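You operate a simulated robot arm through the tools that you are given. There is no shell and no other tool.

The job below is to be done with a simulated two-armed robot. You get a single attempt, and the scene is never put back.

Task
Shake the jar that the ticket names in the shaker.
Fine: press start once; open the clamp again and stand the jar on the brown mat. Set down upright: what you pick out.

The check looks at the end state, three seconds after you hand in, the way a careful person would. Anything else that was tipped, shoved, dropped, spilled or broken makes it a failure.

Robot
Two 7-joint arms with fingered hands on one trunk that stands fixed in place. Base frame: the origin is at the foot of the trunk, x ahead of it, y to its left, z up; the work surface is at about z = 0.8. Lengths are in m, angles in degrees, forces in N, time in s.
The left shoulder is at [0.04, 0.146, 1.204], the right one opposite. With the tool pointing down near the work surface each hand reaches from about 0.26 to 0.7 m from the base axis, measured 20 degrees to its own side. Payload 4 kg a hand.
The tool frame of a hand sits at the grasp point between the pads (the TCP): z along the fingers, y along the line on which they close. The tips reach 0.026 m beyond it. The gripper opens to 0.148 m. The gripper's body begins 0.073 m behind the TCP. The gripper is a hand of 3 fingers: y runs from the thumb to the fingers, the wrist lies at [0, 0, -0.224] in the tool frame, and closing takes about 1.5 s.
Orientation is told as [roll, pitch, yaw] about the base's x, y, z axes, in that order, counted from this pose: with the fingers straight down and closing along the base's y, the tool's x points along the base's -x, its y along +y and its z along -z.

Tools
- The arms move only by the tool arm_command. It takes "left_motion", "right_motion" or both (then of equal length, played together; a hand with none holds still); each is a list that holds one entry, the list of rows, each a list of 7 numbers: the shift along the base's x, y, z in cm, then the turn, a rotation vector about the base's x, y, z in degrees, then the closure in counts, from 0 (fully open) to 255 (shut). In form: [[[dx, dy, dz, rx, ry, rz, hand], ...]]. A call has 1 to 20 rows; each row shifts and turns the commanded pose from where the row before left it. A row lasts 0.2 s, in which the tool goes at most 0.05 m and 8.6 degrees; a call with a longer step from one row to the next is refused whole, and so is a gripper value outside its range. Where a pose cannot be reached the arm comes as near as it can. A force on the tool above 60 N (or 10 N above the force at the start of the call, whichever is more), or a blocked arm, ends the call early, and 0.2 s more pass. Each finger travels about 0.108 m/s and halts on what it meets, pressing with about 28 N; the grip force reading is that of the motor and also rises with nothing between the fingers. The clock runs only during rows and for 0.2 s after the last one: add rows that do not move to give the fingers time. It gives the time, the measured TCP pose, the force on the tool (base axes), the opening and the grip force at its end, in the units of the frame above (readings bear some noise), with the torque about the TCP (base axes, N m) and any sound that the robot's microphone picked up, and new pictures: "views" is both (left out), scene, wrist or none (wrist: the cameras of the hands that moved).
- Cameras (640 x 400 px; columns grow to the right, rows downward): "scene" is now at [0.0943, -0.0312, 1.4198]; the picture's right is [-0.38, -0.93, 0.00], its down [-0.65, 0.26, -0.71] and it looks along [0.66, -0.27, -0.70] (base axes); focal length 373 px, centre (320, 200). "left" rides on the left gripper at [-0.068, -0.039, -0.09] in its tool frame; the picture's right is [0.50, -0.87, 0.00], its down [0.66, 0.38, -0.65] and it looks along [0.57, 0.33, 0.76] (tool axes); focal length 222 px, centre (320, 200). "right" rides on the right gripper at [0.068, -0.039, -0.09] in its tool frame; the picture's right is [0.50, 0.87, 0.00], its down [-0.66, 0.38, -0.65] and it looks along [-0.57, 0.33, 0.76] (tool axes); focal length 222 px, centre (320, 200).
- raise_lower(by): slides the trunk up (or, below 0, down) by that many m; the arms and the scene camera ride with it, the base frame stays. It gives what a move gives, with no picture.
- set_grasp(shape, hand): the hand has 3 fingers and takes this shape, open, in about a second: jaw (thumb against the fingers, like two jaws); tri (thumb and two fingers); tip (a fingertip pinch); poke (one finger out to press); point (the index stretched); flat (the hand flat); cup (the hand cupped); fist (a fist). The gripper value then closes the fingers along that shape, each until it touches; the sizes above hold for jaw. It gives what a move gives, with no picture.
- aim_head(pan, tilt): turns the head with the scene camera to pan (to the left, within 86 degrees either way) and tilt (down, from -29 to 69), counted from straight ahead of the robot. It gives what a move gives, and a new picture of the scene camera.
- locate(camera, pixels): for up to 12 pixels [column, row] of the newest picture of that camera ("zoom" is the newest enlarged one), the place [x, y, z] in the base frame of the surface seen there, good to about 0.003 m. The clock stands still meanwhile.
- close_up(camera, box): a new picture of the part [left, top, right, bottom] of that camera's present view, enlarged. The clock stands still meanwhile.
- hand_in(): hands the job in; it is judged then, once.

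Open the grippers and draw the arms clear of the work before you hand the job in, unless the task says otherwise.

The tools are called after "Request:" by a JSON object that holds its "fn" and its "kwargs". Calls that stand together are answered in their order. arm_command: Moves the arms, as the interface text tells. Its arguments: {"type":"object","properties":{"left_motion":{"type":"array","items":{"type":"array","items":{"type":"array","items":{"type":"number"}}}},"right_motion":{"type":"array","items":{"type":"array","items":{"type":"array","items":{"type":"number"}}}},"views":{"type":"string","enum":["both","scene","wrist","none"]}},"required":[]} The other tools are called the same way: raise_lower (by) slides the trunk up or down; set_grasp (shape, hand) gives the hand a shape; aim_head (pan, tilt) turns the head that bears the scene camera; locate (camera, pixels) gives the place of the surface under pixels of a picture; close_up (camera, box) takes an enlarged picture of a part of a camera's view; hand_in () hands the job in.

At the start:

```text
time: 0.0
left_eef_pos: [0.4505, -0.0419, 1.1247]
left_orientation: [0.0, 0.0, 0.0]
left_contact_force: [-0.3, -0.2, 0.2]
left_ft_torque: [0.02, 0.03, -0.01]
left_opening: 0.1477
left_grip_force: 0.0
left_shape: jaw
right_eef_pos: [0.3276, -0.3689, 1.1397]
right_orientation: [0.0, 0.0, -0.1]
right_contact_force: [-0.1, 0.1, -0.5]
right_ft_torque: [-0.03, 0.03, 0.0]
right_opening: 0.1479
right_grip_force: 0.1
right_shape: jaw
trunk travel left (down, up): [-0.375, 0.131]
head pan, tilt: [-22.2, 44.4]
```

scene: 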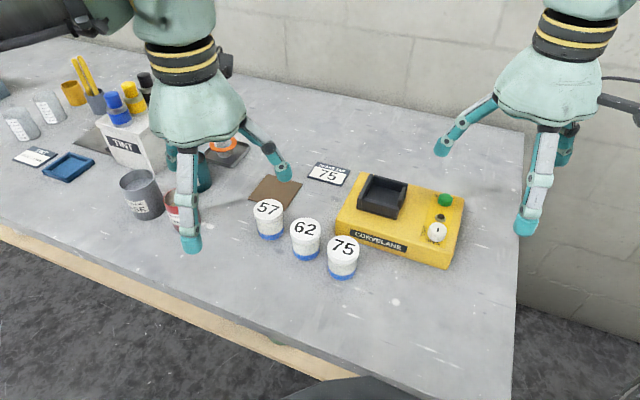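
right: 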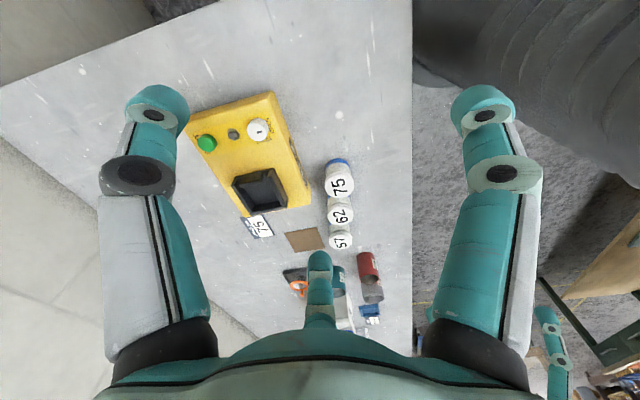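
left: 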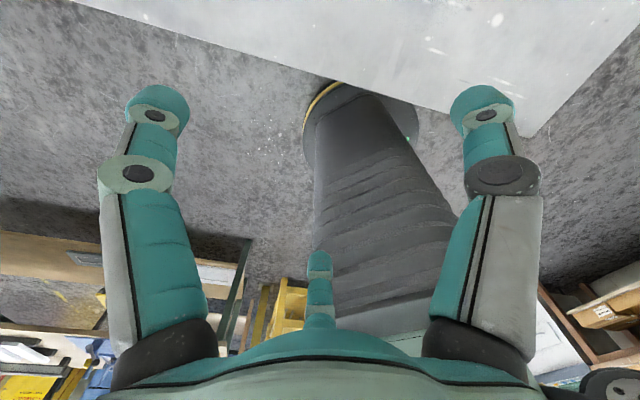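

The scene shows jars 57, 62, 75 at about (268,217), (306,237), (342,256), a ticket at (329,174), and the yellow shaker at (400,218). I take enlarged views to read the ticket and the shaker.

Request:
{"fn": "close_up", "kwargs": {"camera": "scene", "box": [290, 140, 380, 200]}}

Request:
{"fn": "close_up", "kwargs": {"camera": "scene", "box": [320, 160, 480, 280]}}

Request:
{"fn": "close_up", "kwargs": {"camera": "scene", "box": [230, 170, 370, 290]}}

Request:
{"fn": "close_up", "kwargs": {"camera": "right", "box": [180, 80, 400, 330]}}

```text
6.67 times, centred on (335, 170) of scene
```

zoom: 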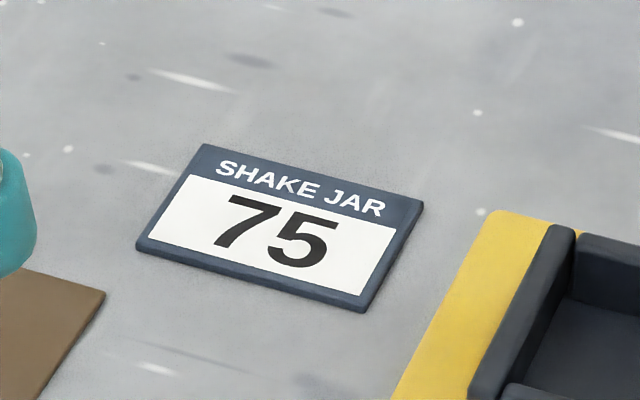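

```text
3.33 times, centred on (400, 220) of scene
```

zoom: 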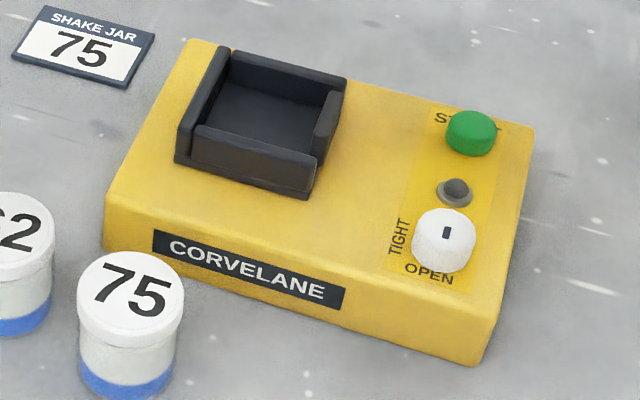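

```text
3.33 times, centred on (300, 230) of scene
```

zoom: 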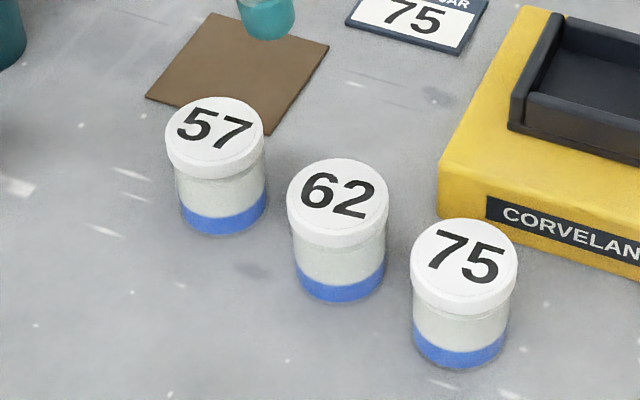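

```text
1.60 times, centred on (290, 205) of right
```

zoom: 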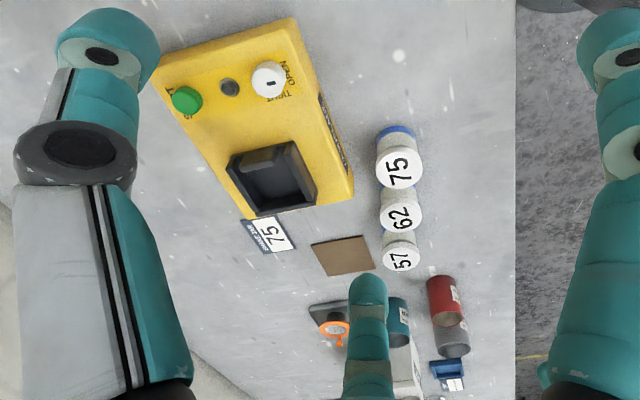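

Ticket says 75. I look more closely at the knob (437,232), lamp and button, and locate key points.

Request:
{"fn": "close_up", "kwargs": {"camera": "scene", "box": [405, 180, 470, 250]}}

Request:
{"fn": "locate", "kwargs": {"camera": "scene", "pixels": [[343, 243], [306, 226], [268, 207], [445, 198], [440, 217], [438, 230], [388, 198], [275, 190], [354, 212], [402, 218], [366, 175], [406, 182]]}}

Request:
{"fn": "close_up", "kwargs": {"camera": "scene", "box": [345, 165, 415, 225]}}

```text
5.71 times, centred on (438, 215) of scene
```

zoom: 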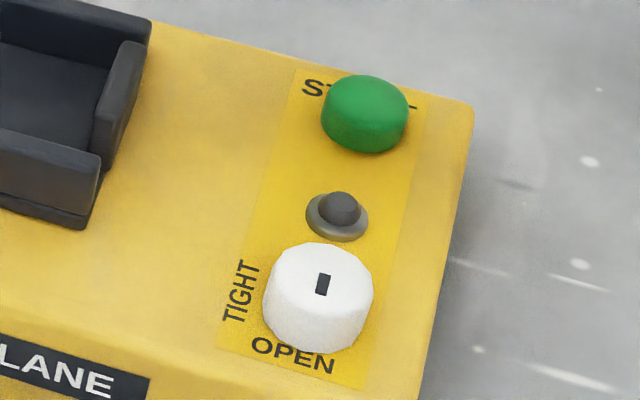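

```text
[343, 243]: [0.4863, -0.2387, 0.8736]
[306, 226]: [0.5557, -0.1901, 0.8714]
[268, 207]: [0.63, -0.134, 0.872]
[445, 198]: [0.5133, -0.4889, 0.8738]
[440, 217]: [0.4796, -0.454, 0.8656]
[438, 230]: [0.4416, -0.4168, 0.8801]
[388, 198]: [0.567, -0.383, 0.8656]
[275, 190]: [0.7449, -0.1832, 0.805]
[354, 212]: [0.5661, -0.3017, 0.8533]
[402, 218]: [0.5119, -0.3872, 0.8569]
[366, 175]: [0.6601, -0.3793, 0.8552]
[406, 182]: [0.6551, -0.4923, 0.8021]
```

```text
6.67 times, centred on (380, 195) of scene
```

zoom: 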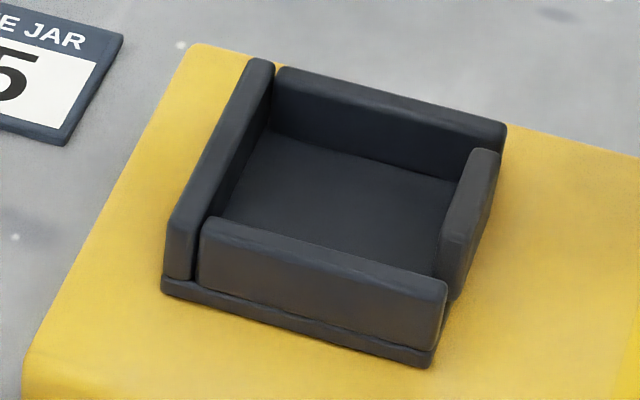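

The knob's mark appears to point between near and far (OPEN at front). I locate the machine outline and cradle walls in the newest zoom (6.67x around (380,195)).

Request:
{"fn": "locate", "kwargs": {"camera": "zoom", "pixels": [[265, 62], [185, 215], [505, 127], [290, 72], [205, 222], [440, 287], [480, 155], [455, 230], [340, 200], [250, 190], [430, 200], [300, 130]]}}

Request:
{"fn": "locate", "kwargs": {"camera": "scene", "pixels": [[248, 198], [284, 209], [301, 184], [265, 178], [309, 177], [345, 163], [338, 222], [449, 266], [463, 198], [377, 173], [345, 230], [435, 268]]}}

Request:
{"fn": "close_up", "kwargs": {"camera": "scene", "box": [420, 210, 455, 245]}}

```text
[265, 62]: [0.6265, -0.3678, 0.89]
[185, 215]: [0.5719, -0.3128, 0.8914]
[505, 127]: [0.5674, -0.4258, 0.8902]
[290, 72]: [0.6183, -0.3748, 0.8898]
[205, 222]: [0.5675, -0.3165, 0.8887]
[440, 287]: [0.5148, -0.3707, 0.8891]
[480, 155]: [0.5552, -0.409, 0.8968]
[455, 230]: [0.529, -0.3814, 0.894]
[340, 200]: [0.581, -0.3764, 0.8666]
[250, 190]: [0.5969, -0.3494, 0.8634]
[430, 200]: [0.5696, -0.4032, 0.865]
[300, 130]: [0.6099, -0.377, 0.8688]
```

```text
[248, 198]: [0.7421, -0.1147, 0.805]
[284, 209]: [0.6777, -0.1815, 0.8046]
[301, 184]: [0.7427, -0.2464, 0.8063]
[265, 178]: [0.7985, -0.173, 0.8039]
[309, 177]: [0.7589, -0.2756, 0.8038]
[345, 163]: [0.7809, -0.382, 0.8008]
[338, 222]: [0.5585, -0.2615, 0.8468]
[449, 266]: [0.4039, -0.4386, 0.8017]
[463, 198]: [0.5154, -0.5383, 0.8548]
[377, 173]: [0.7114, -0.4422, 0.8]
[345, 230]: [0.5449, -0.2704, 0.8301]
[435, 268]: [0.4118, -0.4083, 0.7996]
```

```text
11.43 times, centred on (438, 228) of scene
```

zoom: 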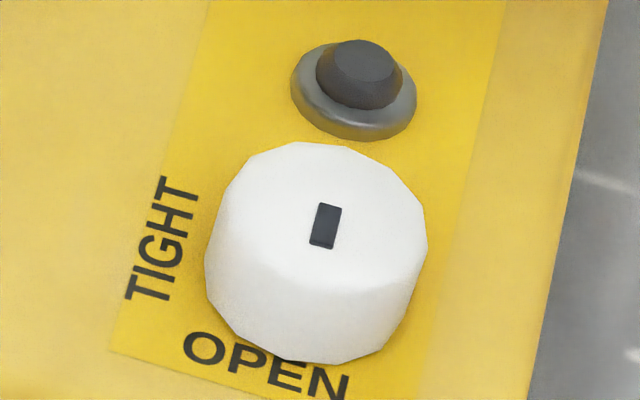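

I check the hand's real finger layout by locating fingertips, and lid edges of jar 75.

Request:
{"fn": "locate", "kwargs": {"camera": "scene", "pixels": [[190, 243], [205, 185], [285, 172], [443, 148], [524, 227], [565, 155], [327, 243], [358, 246], [343, 236], [341, 253], [342, 277], [330, 270]]}}

Request:
{"fn": "locate", "kwargs": {"camera": "right", "pixels": [[155, 100], [485, 100], [319, 262], [150, 115], [488, 115], [319, 275], [328, 183], [355, 183], [341, 195], [341, 172]]}}

```text
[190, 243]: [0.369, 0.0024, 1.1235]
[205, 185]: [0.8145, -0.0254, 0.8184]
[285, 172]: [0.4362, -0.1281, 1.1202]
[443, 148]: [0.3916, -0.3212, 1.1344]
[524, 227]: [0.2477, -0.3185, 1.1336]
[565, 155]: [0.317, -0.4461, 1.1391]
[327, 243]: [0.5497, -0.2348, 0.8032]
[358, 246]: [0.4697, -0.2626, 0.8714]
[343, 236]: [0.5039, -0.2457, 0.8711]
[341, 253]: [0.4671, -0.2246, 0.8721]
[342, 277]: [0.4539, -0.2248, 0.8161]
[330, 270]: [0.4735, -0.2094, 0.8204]
```

```text
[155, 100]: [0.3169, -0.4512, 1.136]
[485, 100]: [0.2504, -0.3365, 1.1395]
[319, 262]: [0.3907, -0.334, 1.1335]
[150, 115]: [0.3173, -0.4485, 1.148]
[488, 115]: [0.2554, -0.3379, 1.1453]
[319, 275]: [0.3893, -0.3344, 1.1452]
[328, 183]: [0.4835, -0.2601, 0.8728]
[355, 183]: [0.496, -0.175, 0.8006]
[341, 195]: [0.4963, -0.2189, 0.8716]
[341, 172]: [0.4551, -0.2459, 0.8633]
```

Fingertips sit in a 120° layout when open (radius ~0.075). I test how the jaw shape closes, in the air, with the right hand at half closure.

Request:
{"fn": "arm_command", "kwargs": {"right_motion": [[[0, 0, 0, 0, 0, 0, 60], [0, 0, 0, 0, 0, 0, 120], [0, 0, 0, 0, 0, 0, 120], [0, 0, 0, 0, 0, 0, 120], [0, 0, 0, 0, 0, 0, 120]]], "views": "both"}}

```text
time: 1.2
left_eef_pos: [0.4503, -0.0414, 1.1241]
left_orientation: [0.0, 0.1, 0.0]
left_contact_force: [0.0, 0.1, 0.4]
left_ft_torque: [-0.01, 0.0, 0.03]
left_opening: 0.148
left_grip_force: 0.0
left_shape: jaw
right_eef_pos: [0.3264, -0.3692, 1.1416]
right_orientation: [0.0, 0.0, -0.1]
right_contact_force: [-0.6, -0.5, 0.4]
right_ft_torque: [0.02, -0.01, -0.01]
right_opening: 0.0788
right_grip_force: 0.0
right_shape: jaw
trunk travel left (down, up): [-0.375, 0.131]
head pan, tilt: [-22.2, 44.4]
```

scene: 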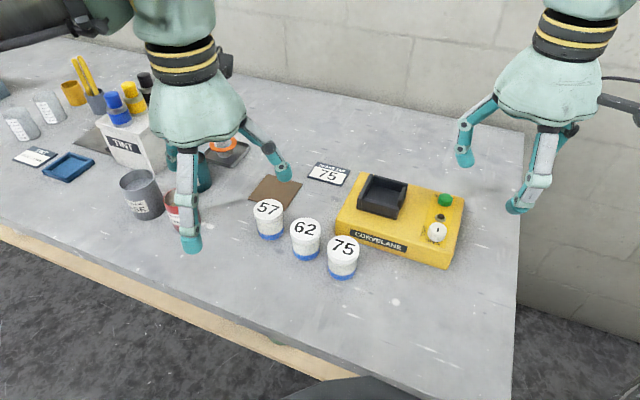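
right: 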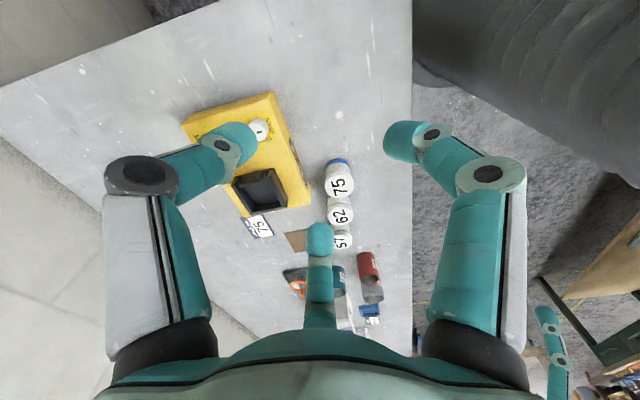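

I locate the fingertips in this half-closed state.

Request:
{"fn": "locate", "kwargs": {"camera": "right", "pixels": [[240, 132], [403, 132], [319, 230], [225, 145], [430, 132], [319, 245], [170, 175], [490, 175]]}}

Request:
{"fn": "locate", "kwargs": {"camera": "scene", "pixels": [[466, 158], [515, 205], [540, 195], [463, 163]]}}

```text
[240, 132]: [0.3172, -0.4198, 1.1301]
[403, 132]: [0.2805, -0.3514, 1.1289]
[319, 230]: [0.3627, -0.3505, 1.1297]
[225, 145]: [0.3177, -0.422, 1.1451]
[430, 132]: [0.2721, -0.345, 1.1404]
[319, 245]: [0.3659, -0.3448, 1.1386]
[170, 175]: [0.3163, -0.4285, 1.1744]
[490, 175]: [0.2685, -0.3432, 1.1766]
```

```text
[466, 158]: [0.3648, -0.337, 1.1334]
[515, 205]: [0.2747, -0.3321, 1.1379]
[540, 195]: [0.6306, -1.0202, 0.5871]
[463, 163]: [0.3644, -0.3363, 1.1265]
```

The hand closes radially with three fingers at 120°. I move the left arm away to the left (and up), and bring the right hand above jar 75, turning it by -55° so a gap between fingers faces jar 62.

Request:
{"fn": "arm_command", "kwargs": {"left_motion": [[[-0.5, 4, 0.5, 0, 0, 0, 0], [-0.5, 4, 0.5, 0, 0, 0, 0], [-0.5, 4, 0.5, 0, 0, 0, 0], [-0.5, 4, 0.5, 0, 0, 0, 0], [-0.5, 4, 0.5, 0, 0, 0, 0], [0, 3, 0.5, 0, 0, 0, 0], [0, 0, 0, 0, 0, 0, 0], [0, 0, 0, 0, 0, 0, 0]]], "right_motion": [[[2, 1.6, -1, 0, 0, -7, 90], [2, 1.6, -1, 0, 0, -7, 90], [2, 1.6, -1, 0, 0, -7, 90], [2, 1.6, -1, 0, 0, -7, 90], [2, 1.6, -1, 0, 0, -7, 90], [2, 1.6, -1, 0, 0, -7, 90], [2, 1.6, -1, 0, 0, -7, 90], [2, 1.6, -1, 0, 0, -6, 90]]], "views": "both"}}

```text
time: 3.0
left_eef_pos: [0.4245, 0.187, 1.1542]
left_orientation: [0.0, 0.1, 0.0]
left_contact_force: [0.7, 0.3, -0.5]
left_ft_torque: [-0.03, -0.02, -0.03]
left_opening: 0.1477
left_grip_force: 0.2
left_shape: jaw
right_eef_pos: [0.4891, -0.2401, 1.06]
right_orientation: [0.1, 0.0, -55.3]
right_contact_force: [-0.3, 0.2, -1.2]
right_ft_torque: [0.01, -0.02, 0.0]
right_opening: 0.095
right_grip_force: 0.2
right_shape: jaw
trunk travel left (down, up): [-0.375, 0.131]
head pan, tilt: [-22.2, 44.4]
```

scene: 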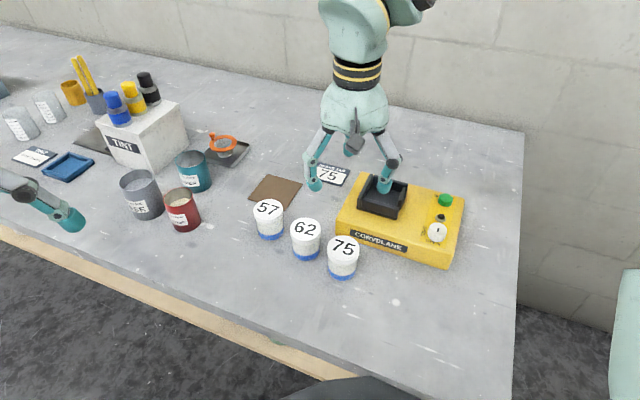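
right: 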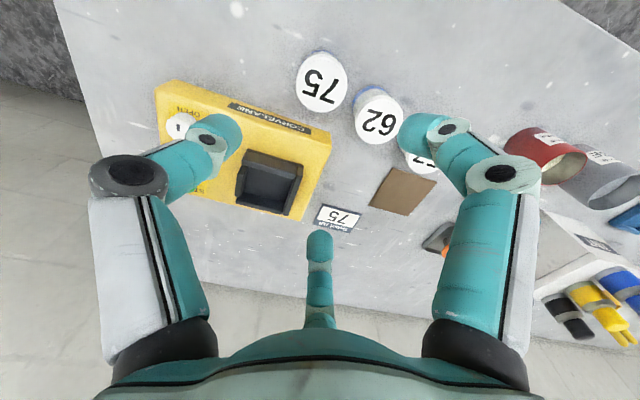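
left: 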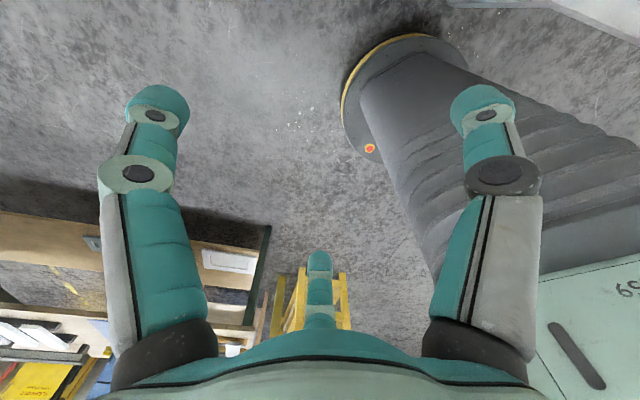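

The right hand is above jar 75. I take enlarged views of the jar and cradle from both cameras to get precise outlines.

Request:
{"fn": "close_up", "kwargs": {"camera": "scene", "box": [318, 228, 370, 285]}}

Request:
{"fn": "locate", "kwargs": {"camera": "zoom", "pixels": [[320, 60], [320, 130], [320, 200], [220, 120], [420, 130]]}}

Request:
{"fn": "close_up", "kwargs": {"camera": "right", "box": [280, 40, 420, 150]}}

```text
7.02 times, centred on (344, 256) of scene
```

zoom: 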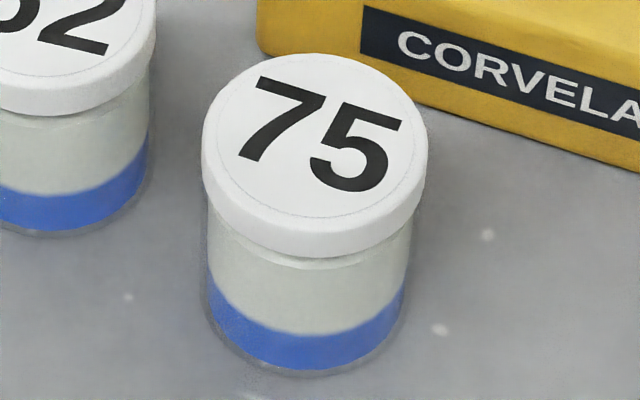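

```text
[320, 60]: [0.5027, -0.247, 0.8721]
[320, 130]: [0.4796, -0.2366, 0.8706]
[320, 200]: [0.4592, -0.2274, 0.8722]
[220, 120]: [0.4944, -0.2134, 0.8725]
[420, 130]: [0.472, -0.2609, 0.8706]
```

```text
3.64 times, centred on (350, 95) of right
```

zoom: 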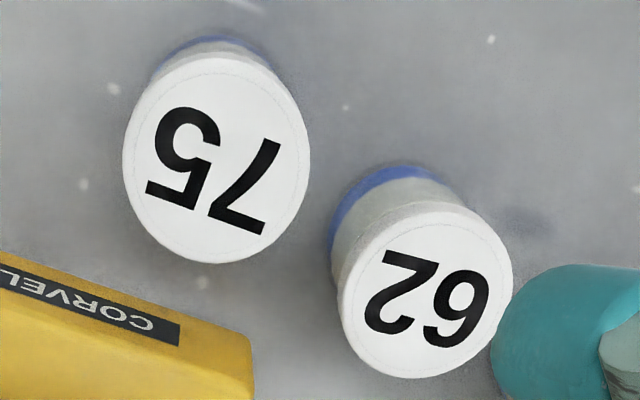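

I locate points on both lids in the wrist zoom to fix the jar centre.

Request:
{"fn": "locate", "kwargs": {"camera": "zoom", "pixels": [[217, 160], [135, 160], [300, 160], [217, 65], [217, 255], [426, 290], [345, 290], [505, 290], [426, 370], [426, 210]]}}

Request:
{"fn": "close_up", "kwargs": {"camera": "right", "box": [150, 70, 350, 220]}}

```text
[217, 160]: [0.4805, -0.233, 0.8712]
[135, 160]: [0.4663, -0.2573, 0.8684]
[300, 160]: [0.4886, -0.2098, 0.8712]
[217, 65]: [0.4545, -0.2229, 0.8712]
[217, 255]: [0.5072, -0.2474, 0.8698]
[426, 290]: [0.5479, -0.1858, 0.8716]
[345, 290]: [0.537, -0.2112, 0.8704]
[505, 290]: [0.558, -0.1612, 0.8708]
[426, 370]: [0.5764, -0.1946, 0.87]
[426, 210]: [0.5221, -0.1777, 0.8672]
```

```text
2.67 times, centred on (250, 145) of right
```

zoom: 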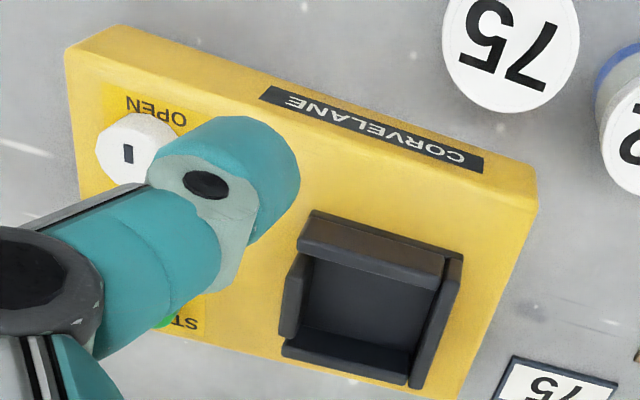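

Jar 75 centre is about (0.480,-0.235), lid diameter ~0.058, top z 0.872. I descend to z≈0.95 above it, with the fingers at ~0.09 opening, and check alignment.

Request:
{"fn": "arm_command", "kwargs": {"right_motion": [[[-0.9, 0.5, -2, 0, 0, 0, 95], [0, 0, -3, 0, 0, 0, 95], [0, 0, -3, 0, 0, 0, 95], [0, 0, -3, 0, 0, 0, 95], [0, 0, 0, 0, 0, 0, 95]]], "views": "both"}}

```text
time: 4.2
left_eef_pos: [0.4244, 0.1876, 1.1547]
left_orientation: [0.0, -0.1, 0.1]
left_contact_force: [-0.4, -0.3, 0.9]
left_ft_torque: [-0.01, 0.01, 0.0]
left_opening: 0.148
left_grip_force: 0.1
left_shape: jaw
right_eef_pos: [0.5029, -0.2619, 0.9663]
right_orientation: [-0.1, 0.3, -54.9]
right_contact_force: [-0.5, -0.8, -0.2]
right_ft_torque: [-0.01, 0.02, -0.02]
right_opening: 0.0935
right_grip_force: 0.0
right_shape: jaw
right hand out of reach, approached as far as the arm can: row 1, 2, 3, 4
trunk travel left (down, up): [-0.375, 0.131]
head pan, tilt: [-22.2, 44.4]
```

scene: 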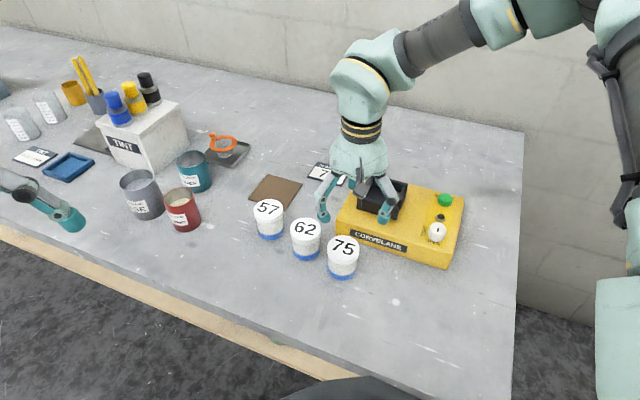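
right: 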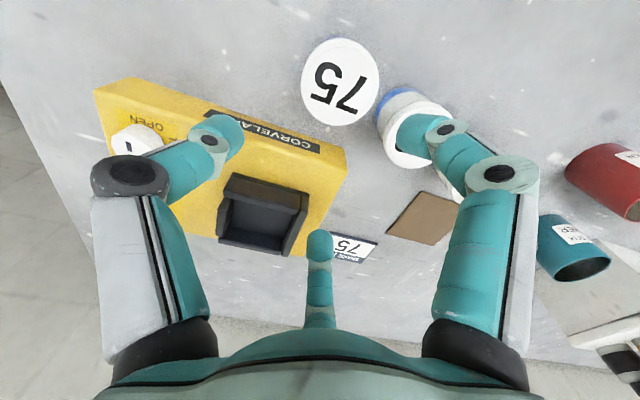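

The pose with yaw -55 is out of the arm's reach there (measured 0.503,-0.262,0.966). I raise back and rotate to the equivalent finger layout at yaw +65 to see whether that is reachable.

Request:
{"fn": "arm_command", "kwargs": {"right_motion": [[[-0.5, -0.5, 3, 0, 0, 8.5, 95], [0, 0, 3, 0, 0, 8.5, 95], [0, 0, 3, 0, 0, 8.5, 95], [0, 0, 2, 0, 0, 8.5, 95], [0, 0, 0, 0, 0, 8.5, 95], [0, 0, 0, 0, 0, 8.5, 95], [0, 0, 0, 0, 0, 8.5, 95], [0, 0, 0, 0, 0, 8.5, 95], [0, 0, 0, 0, 0, 8.5, 95], [0, 0, 0, 0, 0, 8.5, 95], [0, 0, 0, 0, 0, 8.5, 95], [0, 0, 0, 0, 0, 8.5, 95], [0, 0, 0, 0, 0, 8.5, 95], [0, 0, 0, 0, 0, 8.5, 95], [0, 0, 0, 0, 0, 1, 95]]], "views": "both"}}

```text
time: 7.4
left_eef_pos: [0.4242, 0.1873, 1.1545]
left_orientation: [0.0, -0.1, 0.1]
left_contact_force: [0.4, 0.3, -0.1]
left_ft_torque: [0.0, 0.02, -0.03]
left_opening: 0.1483
left_grip_force: 0.1
left_shape: jaw
right_eef_pos: [0.4986, -0.2663, 1.0771]
right_orientation: [0.0, 0.0, 64.9]
right_contact_force: [0.0, 0.2, -0.2]
right_ft_torque: [0.0, 0.01, -0.04]
right_opening: 0.0933
right_grip_force: 0.0
right_shape: jaw
trunk travel left (down, up): [-0.375, 0.131]
head pan, tilt: [-22.2, 44.4]
```

scene: 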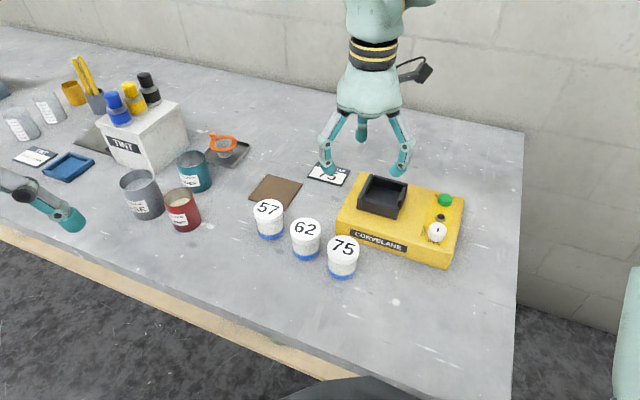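
right: 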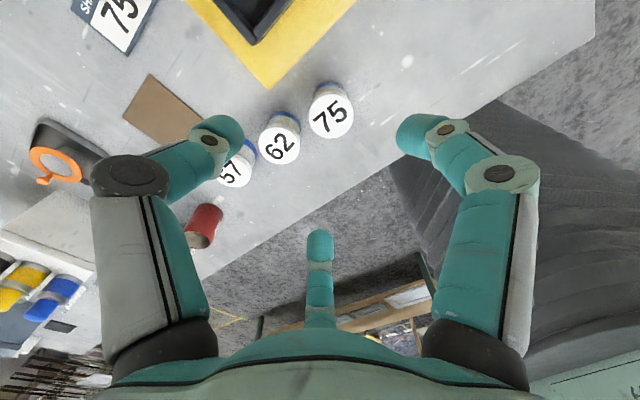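

Yaw 65 was reached cleanly. I now move over jar 75 and down to z≈0.95 in this orientation.

Request:
{"fn": "arm_command", "kwargs": {"right_motion": [[[-1, 1.5, -1, 0, 0, 0, 95], [-0.9, 1.6, -2, 0, 0, 0, 95], [0, 0, -3, 0, 0, 0, 95], [0, 0, -3, 0, 0, 0, 95], [0, 0, -3, 0, 0, 0, 95], [0, 0, 0, 0, 0, 0, 95]]], "views": "both"}}

```text
time: 8.8
left_eef_pos: [0.4229, 0.1881, 1.1557]
left_orientation: [0.0, 0.1, -0.1]
left_contact_force: [-0.2, -1.1, -0.3]
left_ft_torque: [-0.02, 0.0, -0.01]
left_opening: 0.1478
left_grip_force: 0.0
left_shape: jaw
right_eef_pos: [0.4795, -0.2344, 0.9545]
right_orientation: [-0.1, -0.1, 64.9]
right_contact_force: [-0.3, -0.3, 0.3]
right_ft_torque: [0.0, 0.01, -0.01]
right_opening: 0.0934
right_grip_force: 0.0
right_shape: jaw
trunk travel left (down, up): [-0.375, 0.131]
head pan, tilt: [-22.2, 44.4]
```

scene: 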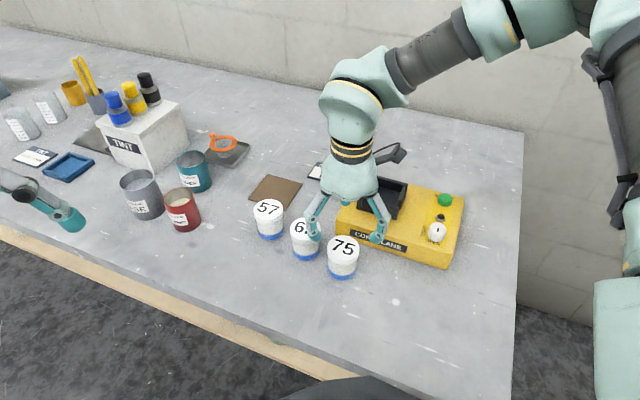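
right: 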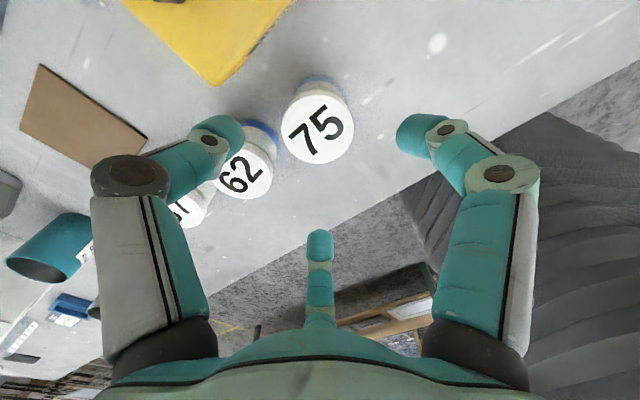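

Pose reached at (0.4795,-0.2344,0.9545). I refine the jar centre with the wrist view (lid around (318,130)).

Request:
{"fn": "close_up", "kwargs": {"camera": "right", "box": [200, 60, 400, 210]}}

Request:
{"fn": "locate", "kwargs": {"camera": "right", "pixels": [[318, 129], [288, 129], [350, 129], [318, 97], [318, 160], [240, 175], [220, 180]]}}

Request:
{"fn": "locate", "kwargs": {"camera": "scene", "pixels": [[342, 248], [357, 249], [329, 247], [340, 257], [343, 240]]}}

```text
2.67 times, centred on (300, 135) of right
```

zoom: 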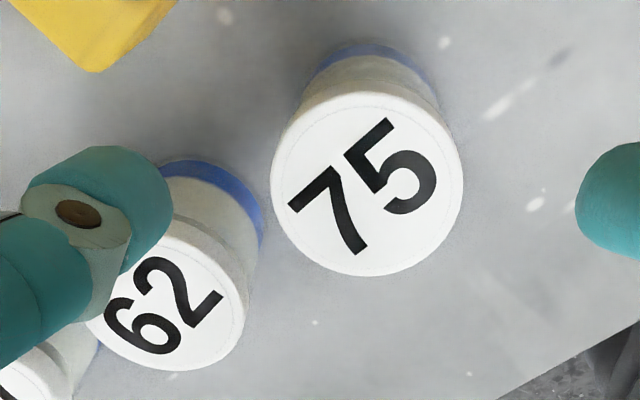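

```text
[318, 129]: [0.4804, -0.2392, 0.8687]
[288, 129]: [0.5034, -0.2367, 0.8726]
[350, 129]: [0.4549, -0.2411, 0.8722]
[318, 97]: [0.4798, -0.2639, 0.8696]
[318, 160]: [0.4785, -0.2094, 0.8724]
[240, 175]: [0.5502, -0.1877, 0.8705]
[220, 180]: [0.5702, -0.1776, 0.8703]
```

```text
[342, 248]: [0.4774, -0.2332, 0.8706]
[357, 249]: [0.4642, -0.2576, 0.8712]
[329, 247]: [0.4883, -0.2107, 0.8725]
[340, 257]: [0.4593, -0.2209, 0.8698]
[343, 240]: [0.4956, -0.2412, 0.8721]
```

Jar centre refined to about (0.479,-0.237). I descend to z≈0.866 so the fingers surround the lid, still open.

Request:
{"fn": "arm_command", "kwargs": {"right_motion": [[[0, -0.25, -2.5, 0, 0, 0, 100], [0, 0, -2.5, 0, 0, 0, 100], [0, 0, -2.2, 0, 0, 0, 100], [0, 0, -1.6, 0, 0, 0, 100], [0, 0, 0, 0, 0, 0, 100]]], "views": "both"}}

```text
time: 10.0
left_eef_pos: [0.4232, 0.1878, 1.1544]
left_orientation: [0.0, 0.0, 0.0]
left_contact_force: [-0.3, 0.7, 0.2]
left_ft_torque: [0.03, -0.01, 0.0]
left_opening: 0.1479
left_grip_force: 0.1
left_shape: jaw
right_eef_pos: [0.4668, -0.2524, 0.8856]
right_orientation: [0.0, -0.1, 65.0]
right_contact_force: [-0.2, 0.0, -0.5]
right_ft_torque: [-0.02, -0.02, 0.01]
right_opening: 0.0905
right_grip_force: 0.1
right_shape: jaw
right hand out of reach, approached as far as the arm can: row 3, 4
trunk travel left (down, up): [-0.375, 0.131]
head pan, tilt: [-22.2, 44.4]
```

scene: 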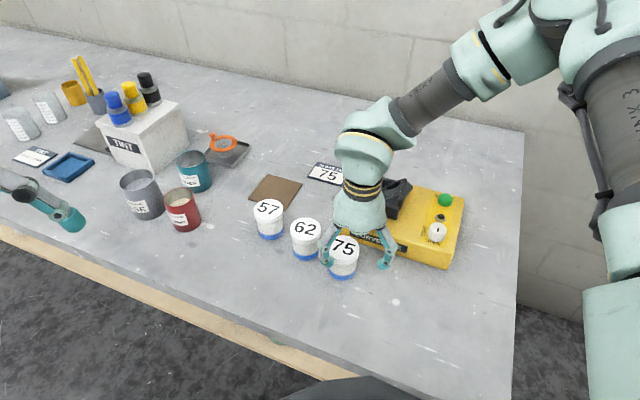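
right: 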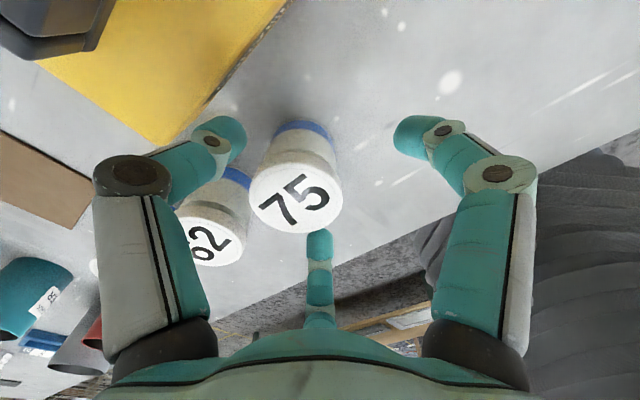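

The low pose is slightly out of reach, so the arm drifted (no contact force). I raise straight up first, then lower the trunk so this workspace becomes comfortable.

Request:
{"fn": "arm_command", "kwargs": {"right_motion": [[[0, 0, 3, 0, 0, 0, 100], [0, 0, 4, 0, 0, 0, 100], [0.5, 0.5, 4, 0, 0, 0, 100], [0.5, 0.5, 4, 0, 0, 0, 100], [0.3, 0.5, 3, 0, 0, 0, 100], [0, 0, 0, 0, 0, 0, 100]]], "views": "none"}}

Request:
{"fn": "raise_lower", "kwargs": {"by": -0.12}}

```text
time: 11.4
left_eef_pos: [0.4242, 0.1871, 1.1562]
left_orientation: [-0.1, 0.0, 0.0]
left_contact_force: [0.9, -0.2, -0.4]
left_ft_torque: [-0.02, -0.01, -0.01]
left_opening: 0.1479
left_grip_force: 0.0
left_shape: jaw
right_eef_pos: [0.4801, -0.2376, 1.0658]
right_orientation: [0.1, 0.0, 64.9]
right_contact_force: [-1.0, 0.0, 0.1]
right_ft_torque: [0.03, 0.01, -0.01]
right_opening: 0.0908
right_grip_force: 0.0
right_shape: jaw
trunk travel left (down, up): [-0.375, 0.131]
head pan, tilt: [-22.2, 44.4]
```

```text
time: 12.9
left_eef_pos: [0.4239, 0.1878, 1.0366]
left_orientation: [0.0, -0.1, 0.0]
left_contact_force: [-0.1, 0.0, 0.0]
left_ft_torque: [0.0, 0.01, 0.01]
left_opening: 0.1478
left_grip_force: 0.1
left_shape: jaw
right_eef_pos: [0.481, -0.2374, 0.9467]
right_orientation: [-0.1, 0.0, 64.9]
right_contact_force: [0.5, 0.9, -0.5]
right_ft_torque: [-0.03, -0.01, 0.0]
right_opening: 0.0905
right_grip_force: 0.1
right_shape: jaw
trunk travel left (down, up): [-0.255, 0.251]
head pan, tilt: [-22.2, 44.4]
```

The trunk is down 0.12 and the right hand is at (0.481,-0.237,0.947). I descend again to z≈0.866.

Request:
{"fn": "arm_command", "kwargs": {"right_motion": [[[-0.15, 0, -2, 0, 0, 0, 100], [0, 0, -2, 0, 0, 0, 100], [0, 0, -2, 0, 0, 0, 100], [0, 0, -2, 0, 0, 0, 100], [0, 0, 0, 0, 0, 0, 100]]], "views": "both"}}

```text
time: 14.1
left_eef_pos: [0.4241, 0.1874, 1.0362]
left_orientation: [0.0, -0.1, -0.1]
left_contact_force: [0.1, -1.3, -0.3]
left_ft_torque: [-0.02, -0.02, 0.02]
left_opening: 0.1476
left_grip_force: 0.0
left_shape: jaw
right_eef_pos: [0.4794, -0.2382, 0.8669]
right_orientation: [-0.1, -0.1, 64.8]
right_contact_force: [0.5, 0.4, 0.1]
right_ft_torque: [0.04, -0.01, -0.01]
right_opening: 0.0905
right_grip_force: 0.0
right_shape: jaw
trunk travel left (down, up): [-0.255, 0.251]
head pan, tilt: [-22.2, 44.4]
```

scene: 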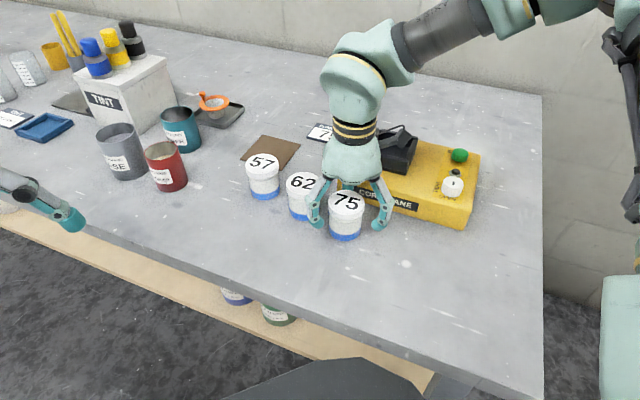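
right: 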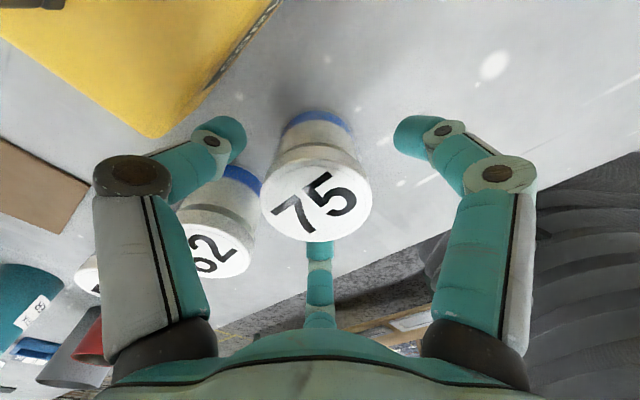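

Now reached (0.4794,-0.2382,0.8669) with no contact. I check a close-up of finger clearance to jar 62 at (303,190).

Request:
{"fn": "close_up", "kwargs": {"camera": "scene", "box": [280, 150, 410, 250]}}

```text
4.00 times, centred on (345, 200) of scene
```

zoom: 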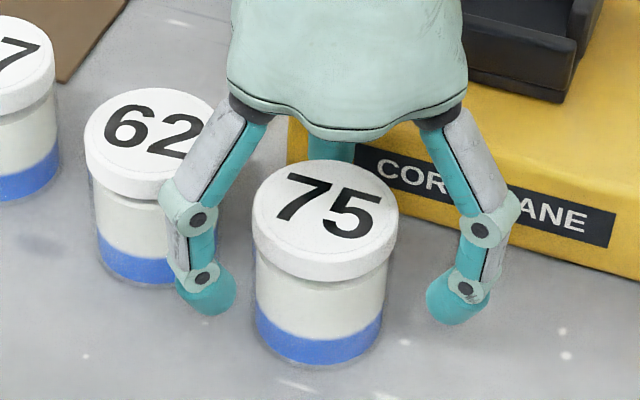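

Fingers surround jar 75 with clear space to 62 and the machine. I close the hand gently on the jar.

Request:
{"fn": "arm_command", "kwargs": {"right_motion": [[[0, 0, 0, 0, 0, 0, 130], [0, 0, 0, 0, 0, 0, 150], [0, 0, 0, 0, 0, 0, 170], [0, 0, 0, 0, 0, 0, 190], [0, 0, 0, 0, 0, 0, 210], [0, 0, 0, 0, 0, 0, 210], [0, 0, 0, 0, 0, 0, 210]]], "views": "both"}}

```text
time: 15.7
left_eef_pos: [0.424, 0.1875, 1.0355]
left_orientation: [0.0, 0.0, 0.0]
left_contact_force: [-0.6, 0.5, -0.6]
left_ft_torque: [-0.02, 0.01, -0.01]
left_opening: 0.1479
left_grip_force: 0.0
left_shape: jaw
right_eef_pos: [0.4794, -0.2386, 0.8666]
right_orientation: [0.1, 0.0, 65.0]
right_contact_force: [0.1, 0.8, -0.6]
right_ft_torque: [0.01, 0.01, -0.02]
right_opening: 0.0518
right_grip_force: 27.6
right_shape: jaw
trunk travel left (down, up): [-0.255, 0.251]
head pan, tilt: [-22.2, 44.4]
```

scene: 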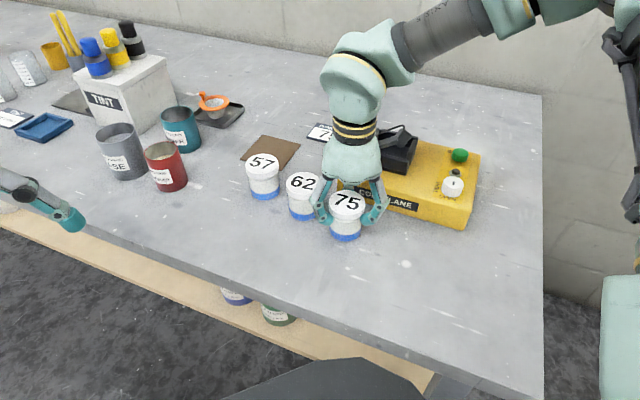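
right: 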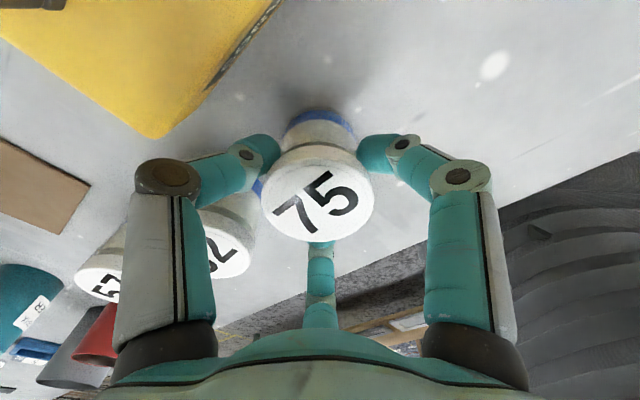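

Gripped: opening 0.0518 with 27.6 N. I lift the jar a few cm and check.

Request:
{"fn": "arm_command", "kwargs": {"right_motion": [[[0, 0, 1, 0, 0, 0, 210], [0, 0, 2, 0, 0, 0, 210], [0, 0, 3, 0, 0, 0, 210], [0, 0, 3, 0, 0, 0, 210], [0, 0, 3, 0, 0, 0, 210], [0, 0, 0, 0, 0, 0, 210]]], "views": "both"}}

```text
time: 17.1
left_eef_pos: [0.4248, 0.1876, 1.0338]
left_orientation: [0.0, 0.0, 0.0]
left_contact_force: [0.1, 0.0, -1.1]
left_ft_torque: [0.01, 0.01, -0.02]
left_opening: 0.1479
left_grip_force: 0.1
left_shape: jaw
right_eef_pos: [0.4791, -0.2388, 0.9869]
right_orientation: [0.1, 0.1, 64.8]
right_contact_force: [0.6, 0.4, -1.5]
right_ft_torque: [0.0, 0.02, -0.02]
right_opening: 0.0522
right_grip_force: 28.0
right_shape: jaw
trunk travel left (down, up): [-0.255, 0.251]
head pan, tilt: [-22.2, 44.4]
```

scene: 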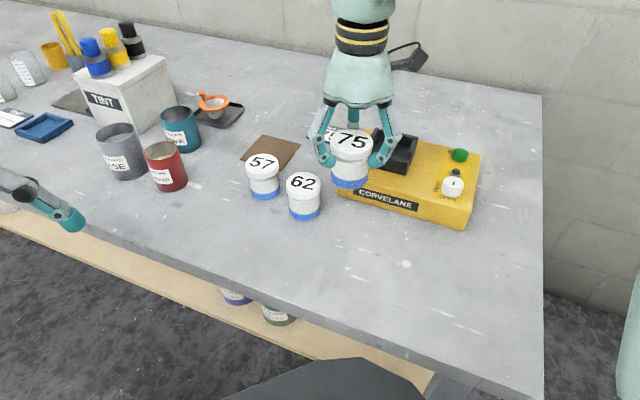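
right: 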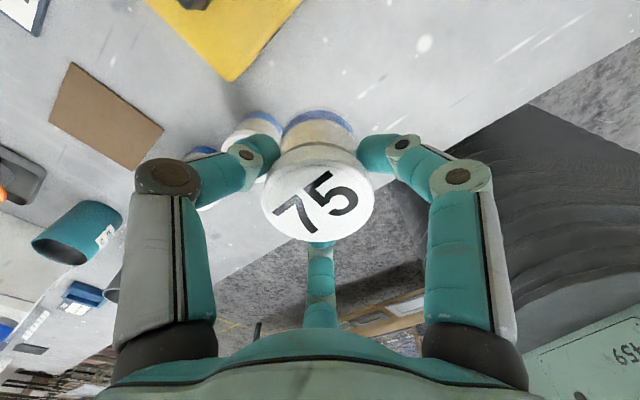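

Jar 75 is held upright and the others are untouched. I raise it further and move it aside to the right so both cameras see the cradle unobstructed.

Request:
{"fn": "arm_command", "kwargs": {"right_motion": [[[0, 0, 4, 0, 0, 0, 210], [-0.8, -3, 1, 0, 0, 0, 210], [-0.8, -3, 0, 0, 0, 0, 210], [-0.8, -3, 0, 0, 0, 0, 210], [-0.8, -3, 0, 0, 0, 0, 210], [-0.8, -3, 0, 0, 0, 0, 210], [-0.8, -3, 0, 0, 0, 0, 210], [0, 0, 0, 0, 0, 0, 210]]], "views": "both"}}

```text
time: 18.9
left_eef_pos: [0.4237, 0.1887, 1.0349]
left_orientation: [-0.1, 0.0, 0.0]
left_contact_force: [0.3, -0.1, -0.9]
left_ft_torque: [0.03, -0.01, 0.0]
left_opening: 0.1479
left_grip_force: 0.1
left_shape: jaw
right_eef_pos: [0.4327, -0.4169, 1.0371]
right_orientation: [0.1, 0.0, 64.9]
right_contact_force: [-0.4, 0.3, -1.1]
right_ft_torque: [-0.03, 0.03, -0.01]
right_opening: 0.052
right_grip_force: 28.3
right_shape: jaw
trunk travel left (down, up): [-0.255, 0.251]
head pan, tilt: [-22.2, 44.4]
```

scene: 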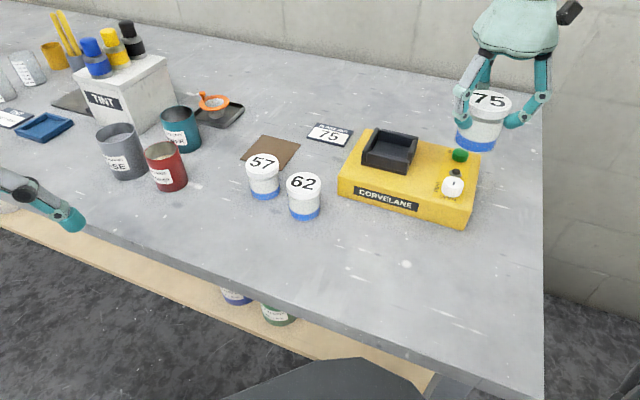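
right: 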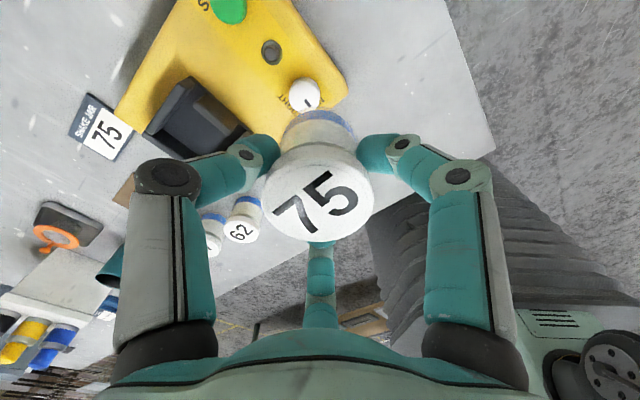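

Now I take close-ups of the cradle in both cameras to measure it.

Request:
{"fn": "close_up", "kwargs": {"camera": "right", "box": [110, 0, 350, 160]}}

Request:
{"fn": "locate", "kwargs": {"camera": "zoom", "pixels": [[120, 350], [240, 260], [210, 330], [280, 300], [170, 290], [320, 10], [430, 135], [520, 250], [440, 250], [355, 330], [160, 270], [265, 365]]}}

Request:
{"fn": "close_up", "kwargs": {"camera": "scene", "box": [350, 120, 430, 180]}}

```text
2.50 times, centred on (230, 80) of right
```

zoom: 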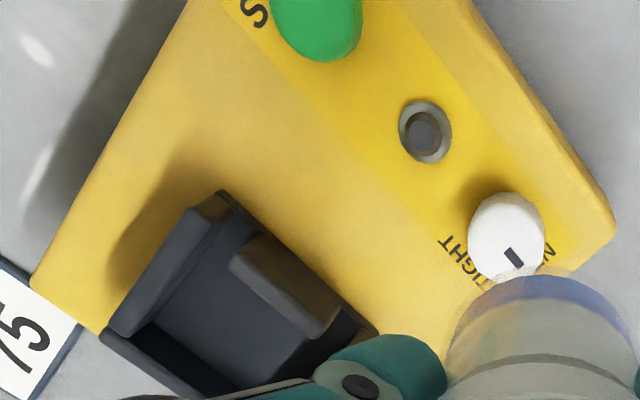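

```text
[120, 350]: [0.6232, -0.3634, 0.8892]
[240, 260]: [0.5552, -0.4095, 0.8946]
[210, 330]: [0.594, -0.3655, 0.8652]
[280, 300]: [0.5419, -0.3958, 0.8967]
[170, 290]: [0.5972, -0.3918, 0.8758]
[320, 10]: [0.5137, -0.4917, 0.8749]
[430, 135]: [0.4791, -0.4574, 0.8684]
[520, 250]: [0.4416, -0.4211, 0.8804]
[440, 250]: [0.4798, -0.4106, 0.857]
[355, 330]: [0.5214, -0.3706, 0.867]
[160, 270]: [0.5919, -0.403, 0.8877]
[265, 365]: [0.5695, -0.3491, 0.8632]
```

```text
6.67 times, centred on (390, 150) of scene
```

zoom: 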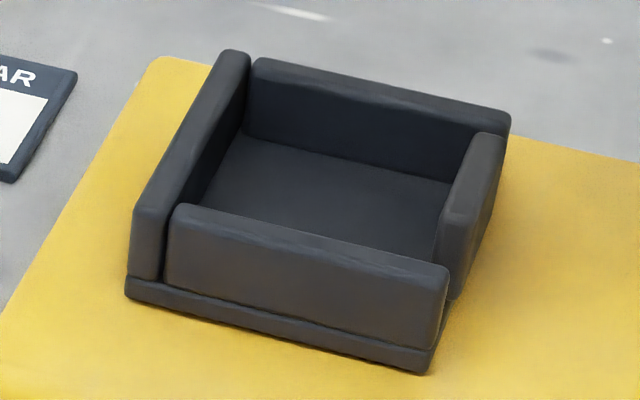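

I sample wall-top and floor points from this scene zoom.

Request:
{"fn": "locate", "kwargs": {"camera": "zoom", "pixels": [[236, 55], [150, 205], [190, 135], [380, 88], [270, 63], [500, 115], [300, 233], [190, 208], [430, 264], [488, 145], [462, 205], [475, 175]]}}

Request:
{"fn": "locate", "kwargs": {"camera": "zoom", "pixels": [[200, 200], [245, 140], [340, 165], [440, 185], [430, 250], [320, 235], [225, 205], [345, 200], [380, 105], [310, 245], [455, 195], [445, 225]]}}

```text
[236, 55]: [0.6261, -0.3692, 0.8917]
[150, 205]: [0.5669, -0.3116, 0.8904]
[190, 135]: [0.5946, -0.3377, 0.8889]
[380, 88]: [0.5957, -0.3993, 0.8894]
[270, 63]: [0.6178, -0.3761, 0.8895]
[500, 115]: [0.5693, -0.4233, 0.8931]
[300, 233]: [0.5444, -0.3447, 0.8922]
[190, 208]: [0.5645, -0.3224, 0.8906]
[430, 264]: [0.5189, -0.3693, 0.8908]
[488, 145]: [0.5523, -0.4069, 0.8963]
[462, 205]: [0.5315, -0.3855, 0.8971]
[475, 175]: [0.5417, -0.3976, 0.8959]
```

```text
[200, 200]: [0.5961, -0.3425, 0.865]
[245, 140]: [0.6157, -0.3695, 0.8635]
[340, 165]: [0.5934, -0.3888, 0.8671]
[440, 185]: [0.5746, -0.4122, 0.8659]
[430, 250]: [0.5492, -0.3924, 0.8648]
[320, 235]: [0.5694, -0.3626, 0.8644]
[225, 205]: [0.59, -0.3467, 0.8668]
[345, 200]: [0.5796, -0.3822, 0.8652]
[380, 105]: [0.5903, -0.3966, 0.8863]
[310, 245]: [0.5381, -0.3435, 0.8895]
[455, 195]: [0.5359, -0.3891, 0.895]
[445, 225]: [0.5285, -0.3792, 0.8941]
```

Cradle interior: about 0.067 × 0.070 m centred near (0.572,-0.368), floor z 0.865, walls to 0.89, jaw to 0.897. I verify how the jar sits in the hand relative to the TCP before inserting.

Request:
{"fn": "close_up", "kwargs": {"camera": "scene", "box": [440, 70, 560, 170]}}

Request:
{"fn": "locate", "kwargs": {"camera": "scene", "pixels": [[488, 99], [470, 99], [508, 100], [488, 91], [488, 108], [477, 148], [476, 135]]}}

Request:
{"fn": "locate", "kwargs": {"camera": "right", "pixels": [[318, 200], [265, 200], [370, 200], [318, 165], [318, 238]]}}

```text
4.00 times, centred on (500, 120) of scene
```

zoom: 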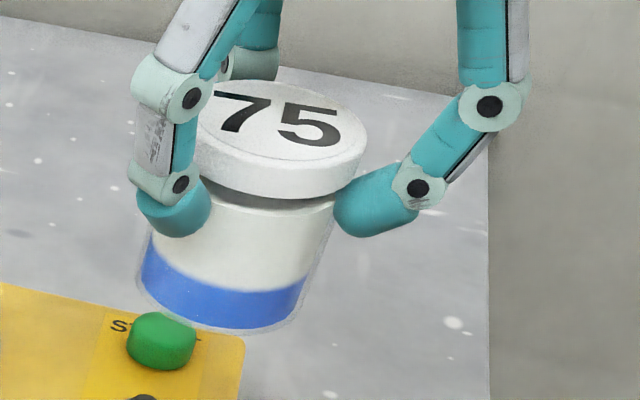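

```text
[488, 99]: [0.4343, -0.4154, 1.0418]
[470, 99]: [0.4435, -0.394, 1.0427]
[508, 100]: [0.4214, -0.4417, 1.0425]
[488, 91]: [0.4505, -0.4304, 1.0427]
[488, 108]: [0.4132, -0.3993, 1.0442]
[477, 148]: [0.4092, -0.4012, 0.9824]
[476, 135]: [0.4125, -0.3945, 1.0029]
```

```text
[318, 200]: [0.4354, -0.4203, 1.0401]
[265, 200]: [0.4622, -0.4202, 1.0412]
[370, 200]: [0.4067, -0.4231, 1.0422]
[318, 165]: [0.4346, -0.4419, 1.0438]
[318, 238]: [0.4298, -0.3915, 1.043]
```

Jar axis matches the TCP within 2 mm. I carry it over the cradle to (0.576,-0.364) at z≈0.995 (jar bottom ~0.93, above the walls).

Request:
{"fn": "arm_command", "kwargs": {"right_motion": [[[3.6, 1.32, 0, 0, 0, 0, 210], [3.6, 1.32, 0, 0, 0, 0, 210], [3.6, 1.32, 0, 0, 0, 0, 210], [3.56, 1.31, 0, 0, 0, 0, 210], [0, 0, -2, 0, 0, 0, 210], [0, 0, -2.2, 0, 0, 0, 210], [0, 0, 0, 0, 0, 0, 210]]], "views": "both"}}

```text
time: 20.5
left_eef_pos: [0.4241, 0.1874, 1.0357]
left_orientation: [0.0, 0.0, 0.0]
left_contact_force: [-0.3, -0.1, -0.4]
left_ft_torque: [0.0, 0.01, 0.0]
left_opening: 0.1479
left_grip_force: 0.1
left_shape: jaw
right_eef_pos: [0.5748, -0.3636, 0.9947]
right_orientation: [0.1, 0.0, 64.9]
right_contact_force: [0.1, 0.6, -1.1]
right_ft_torque: [-0.01, 0.01, -0.03]
right_opening: 0.0521
right_grip_force: 27.9
right_shape: jaw
trunk travel left (down, up): [-0.255, 0.251]
head pan, tilt: [-22.2, 44.4]
```

scene: 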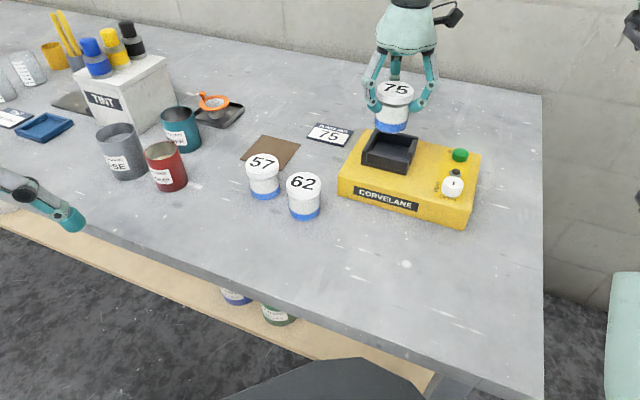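
right: 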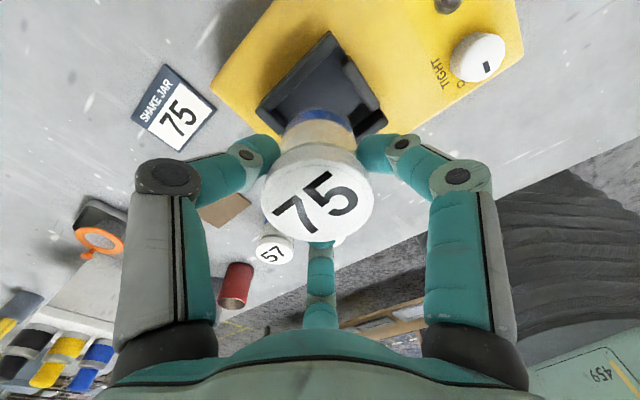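

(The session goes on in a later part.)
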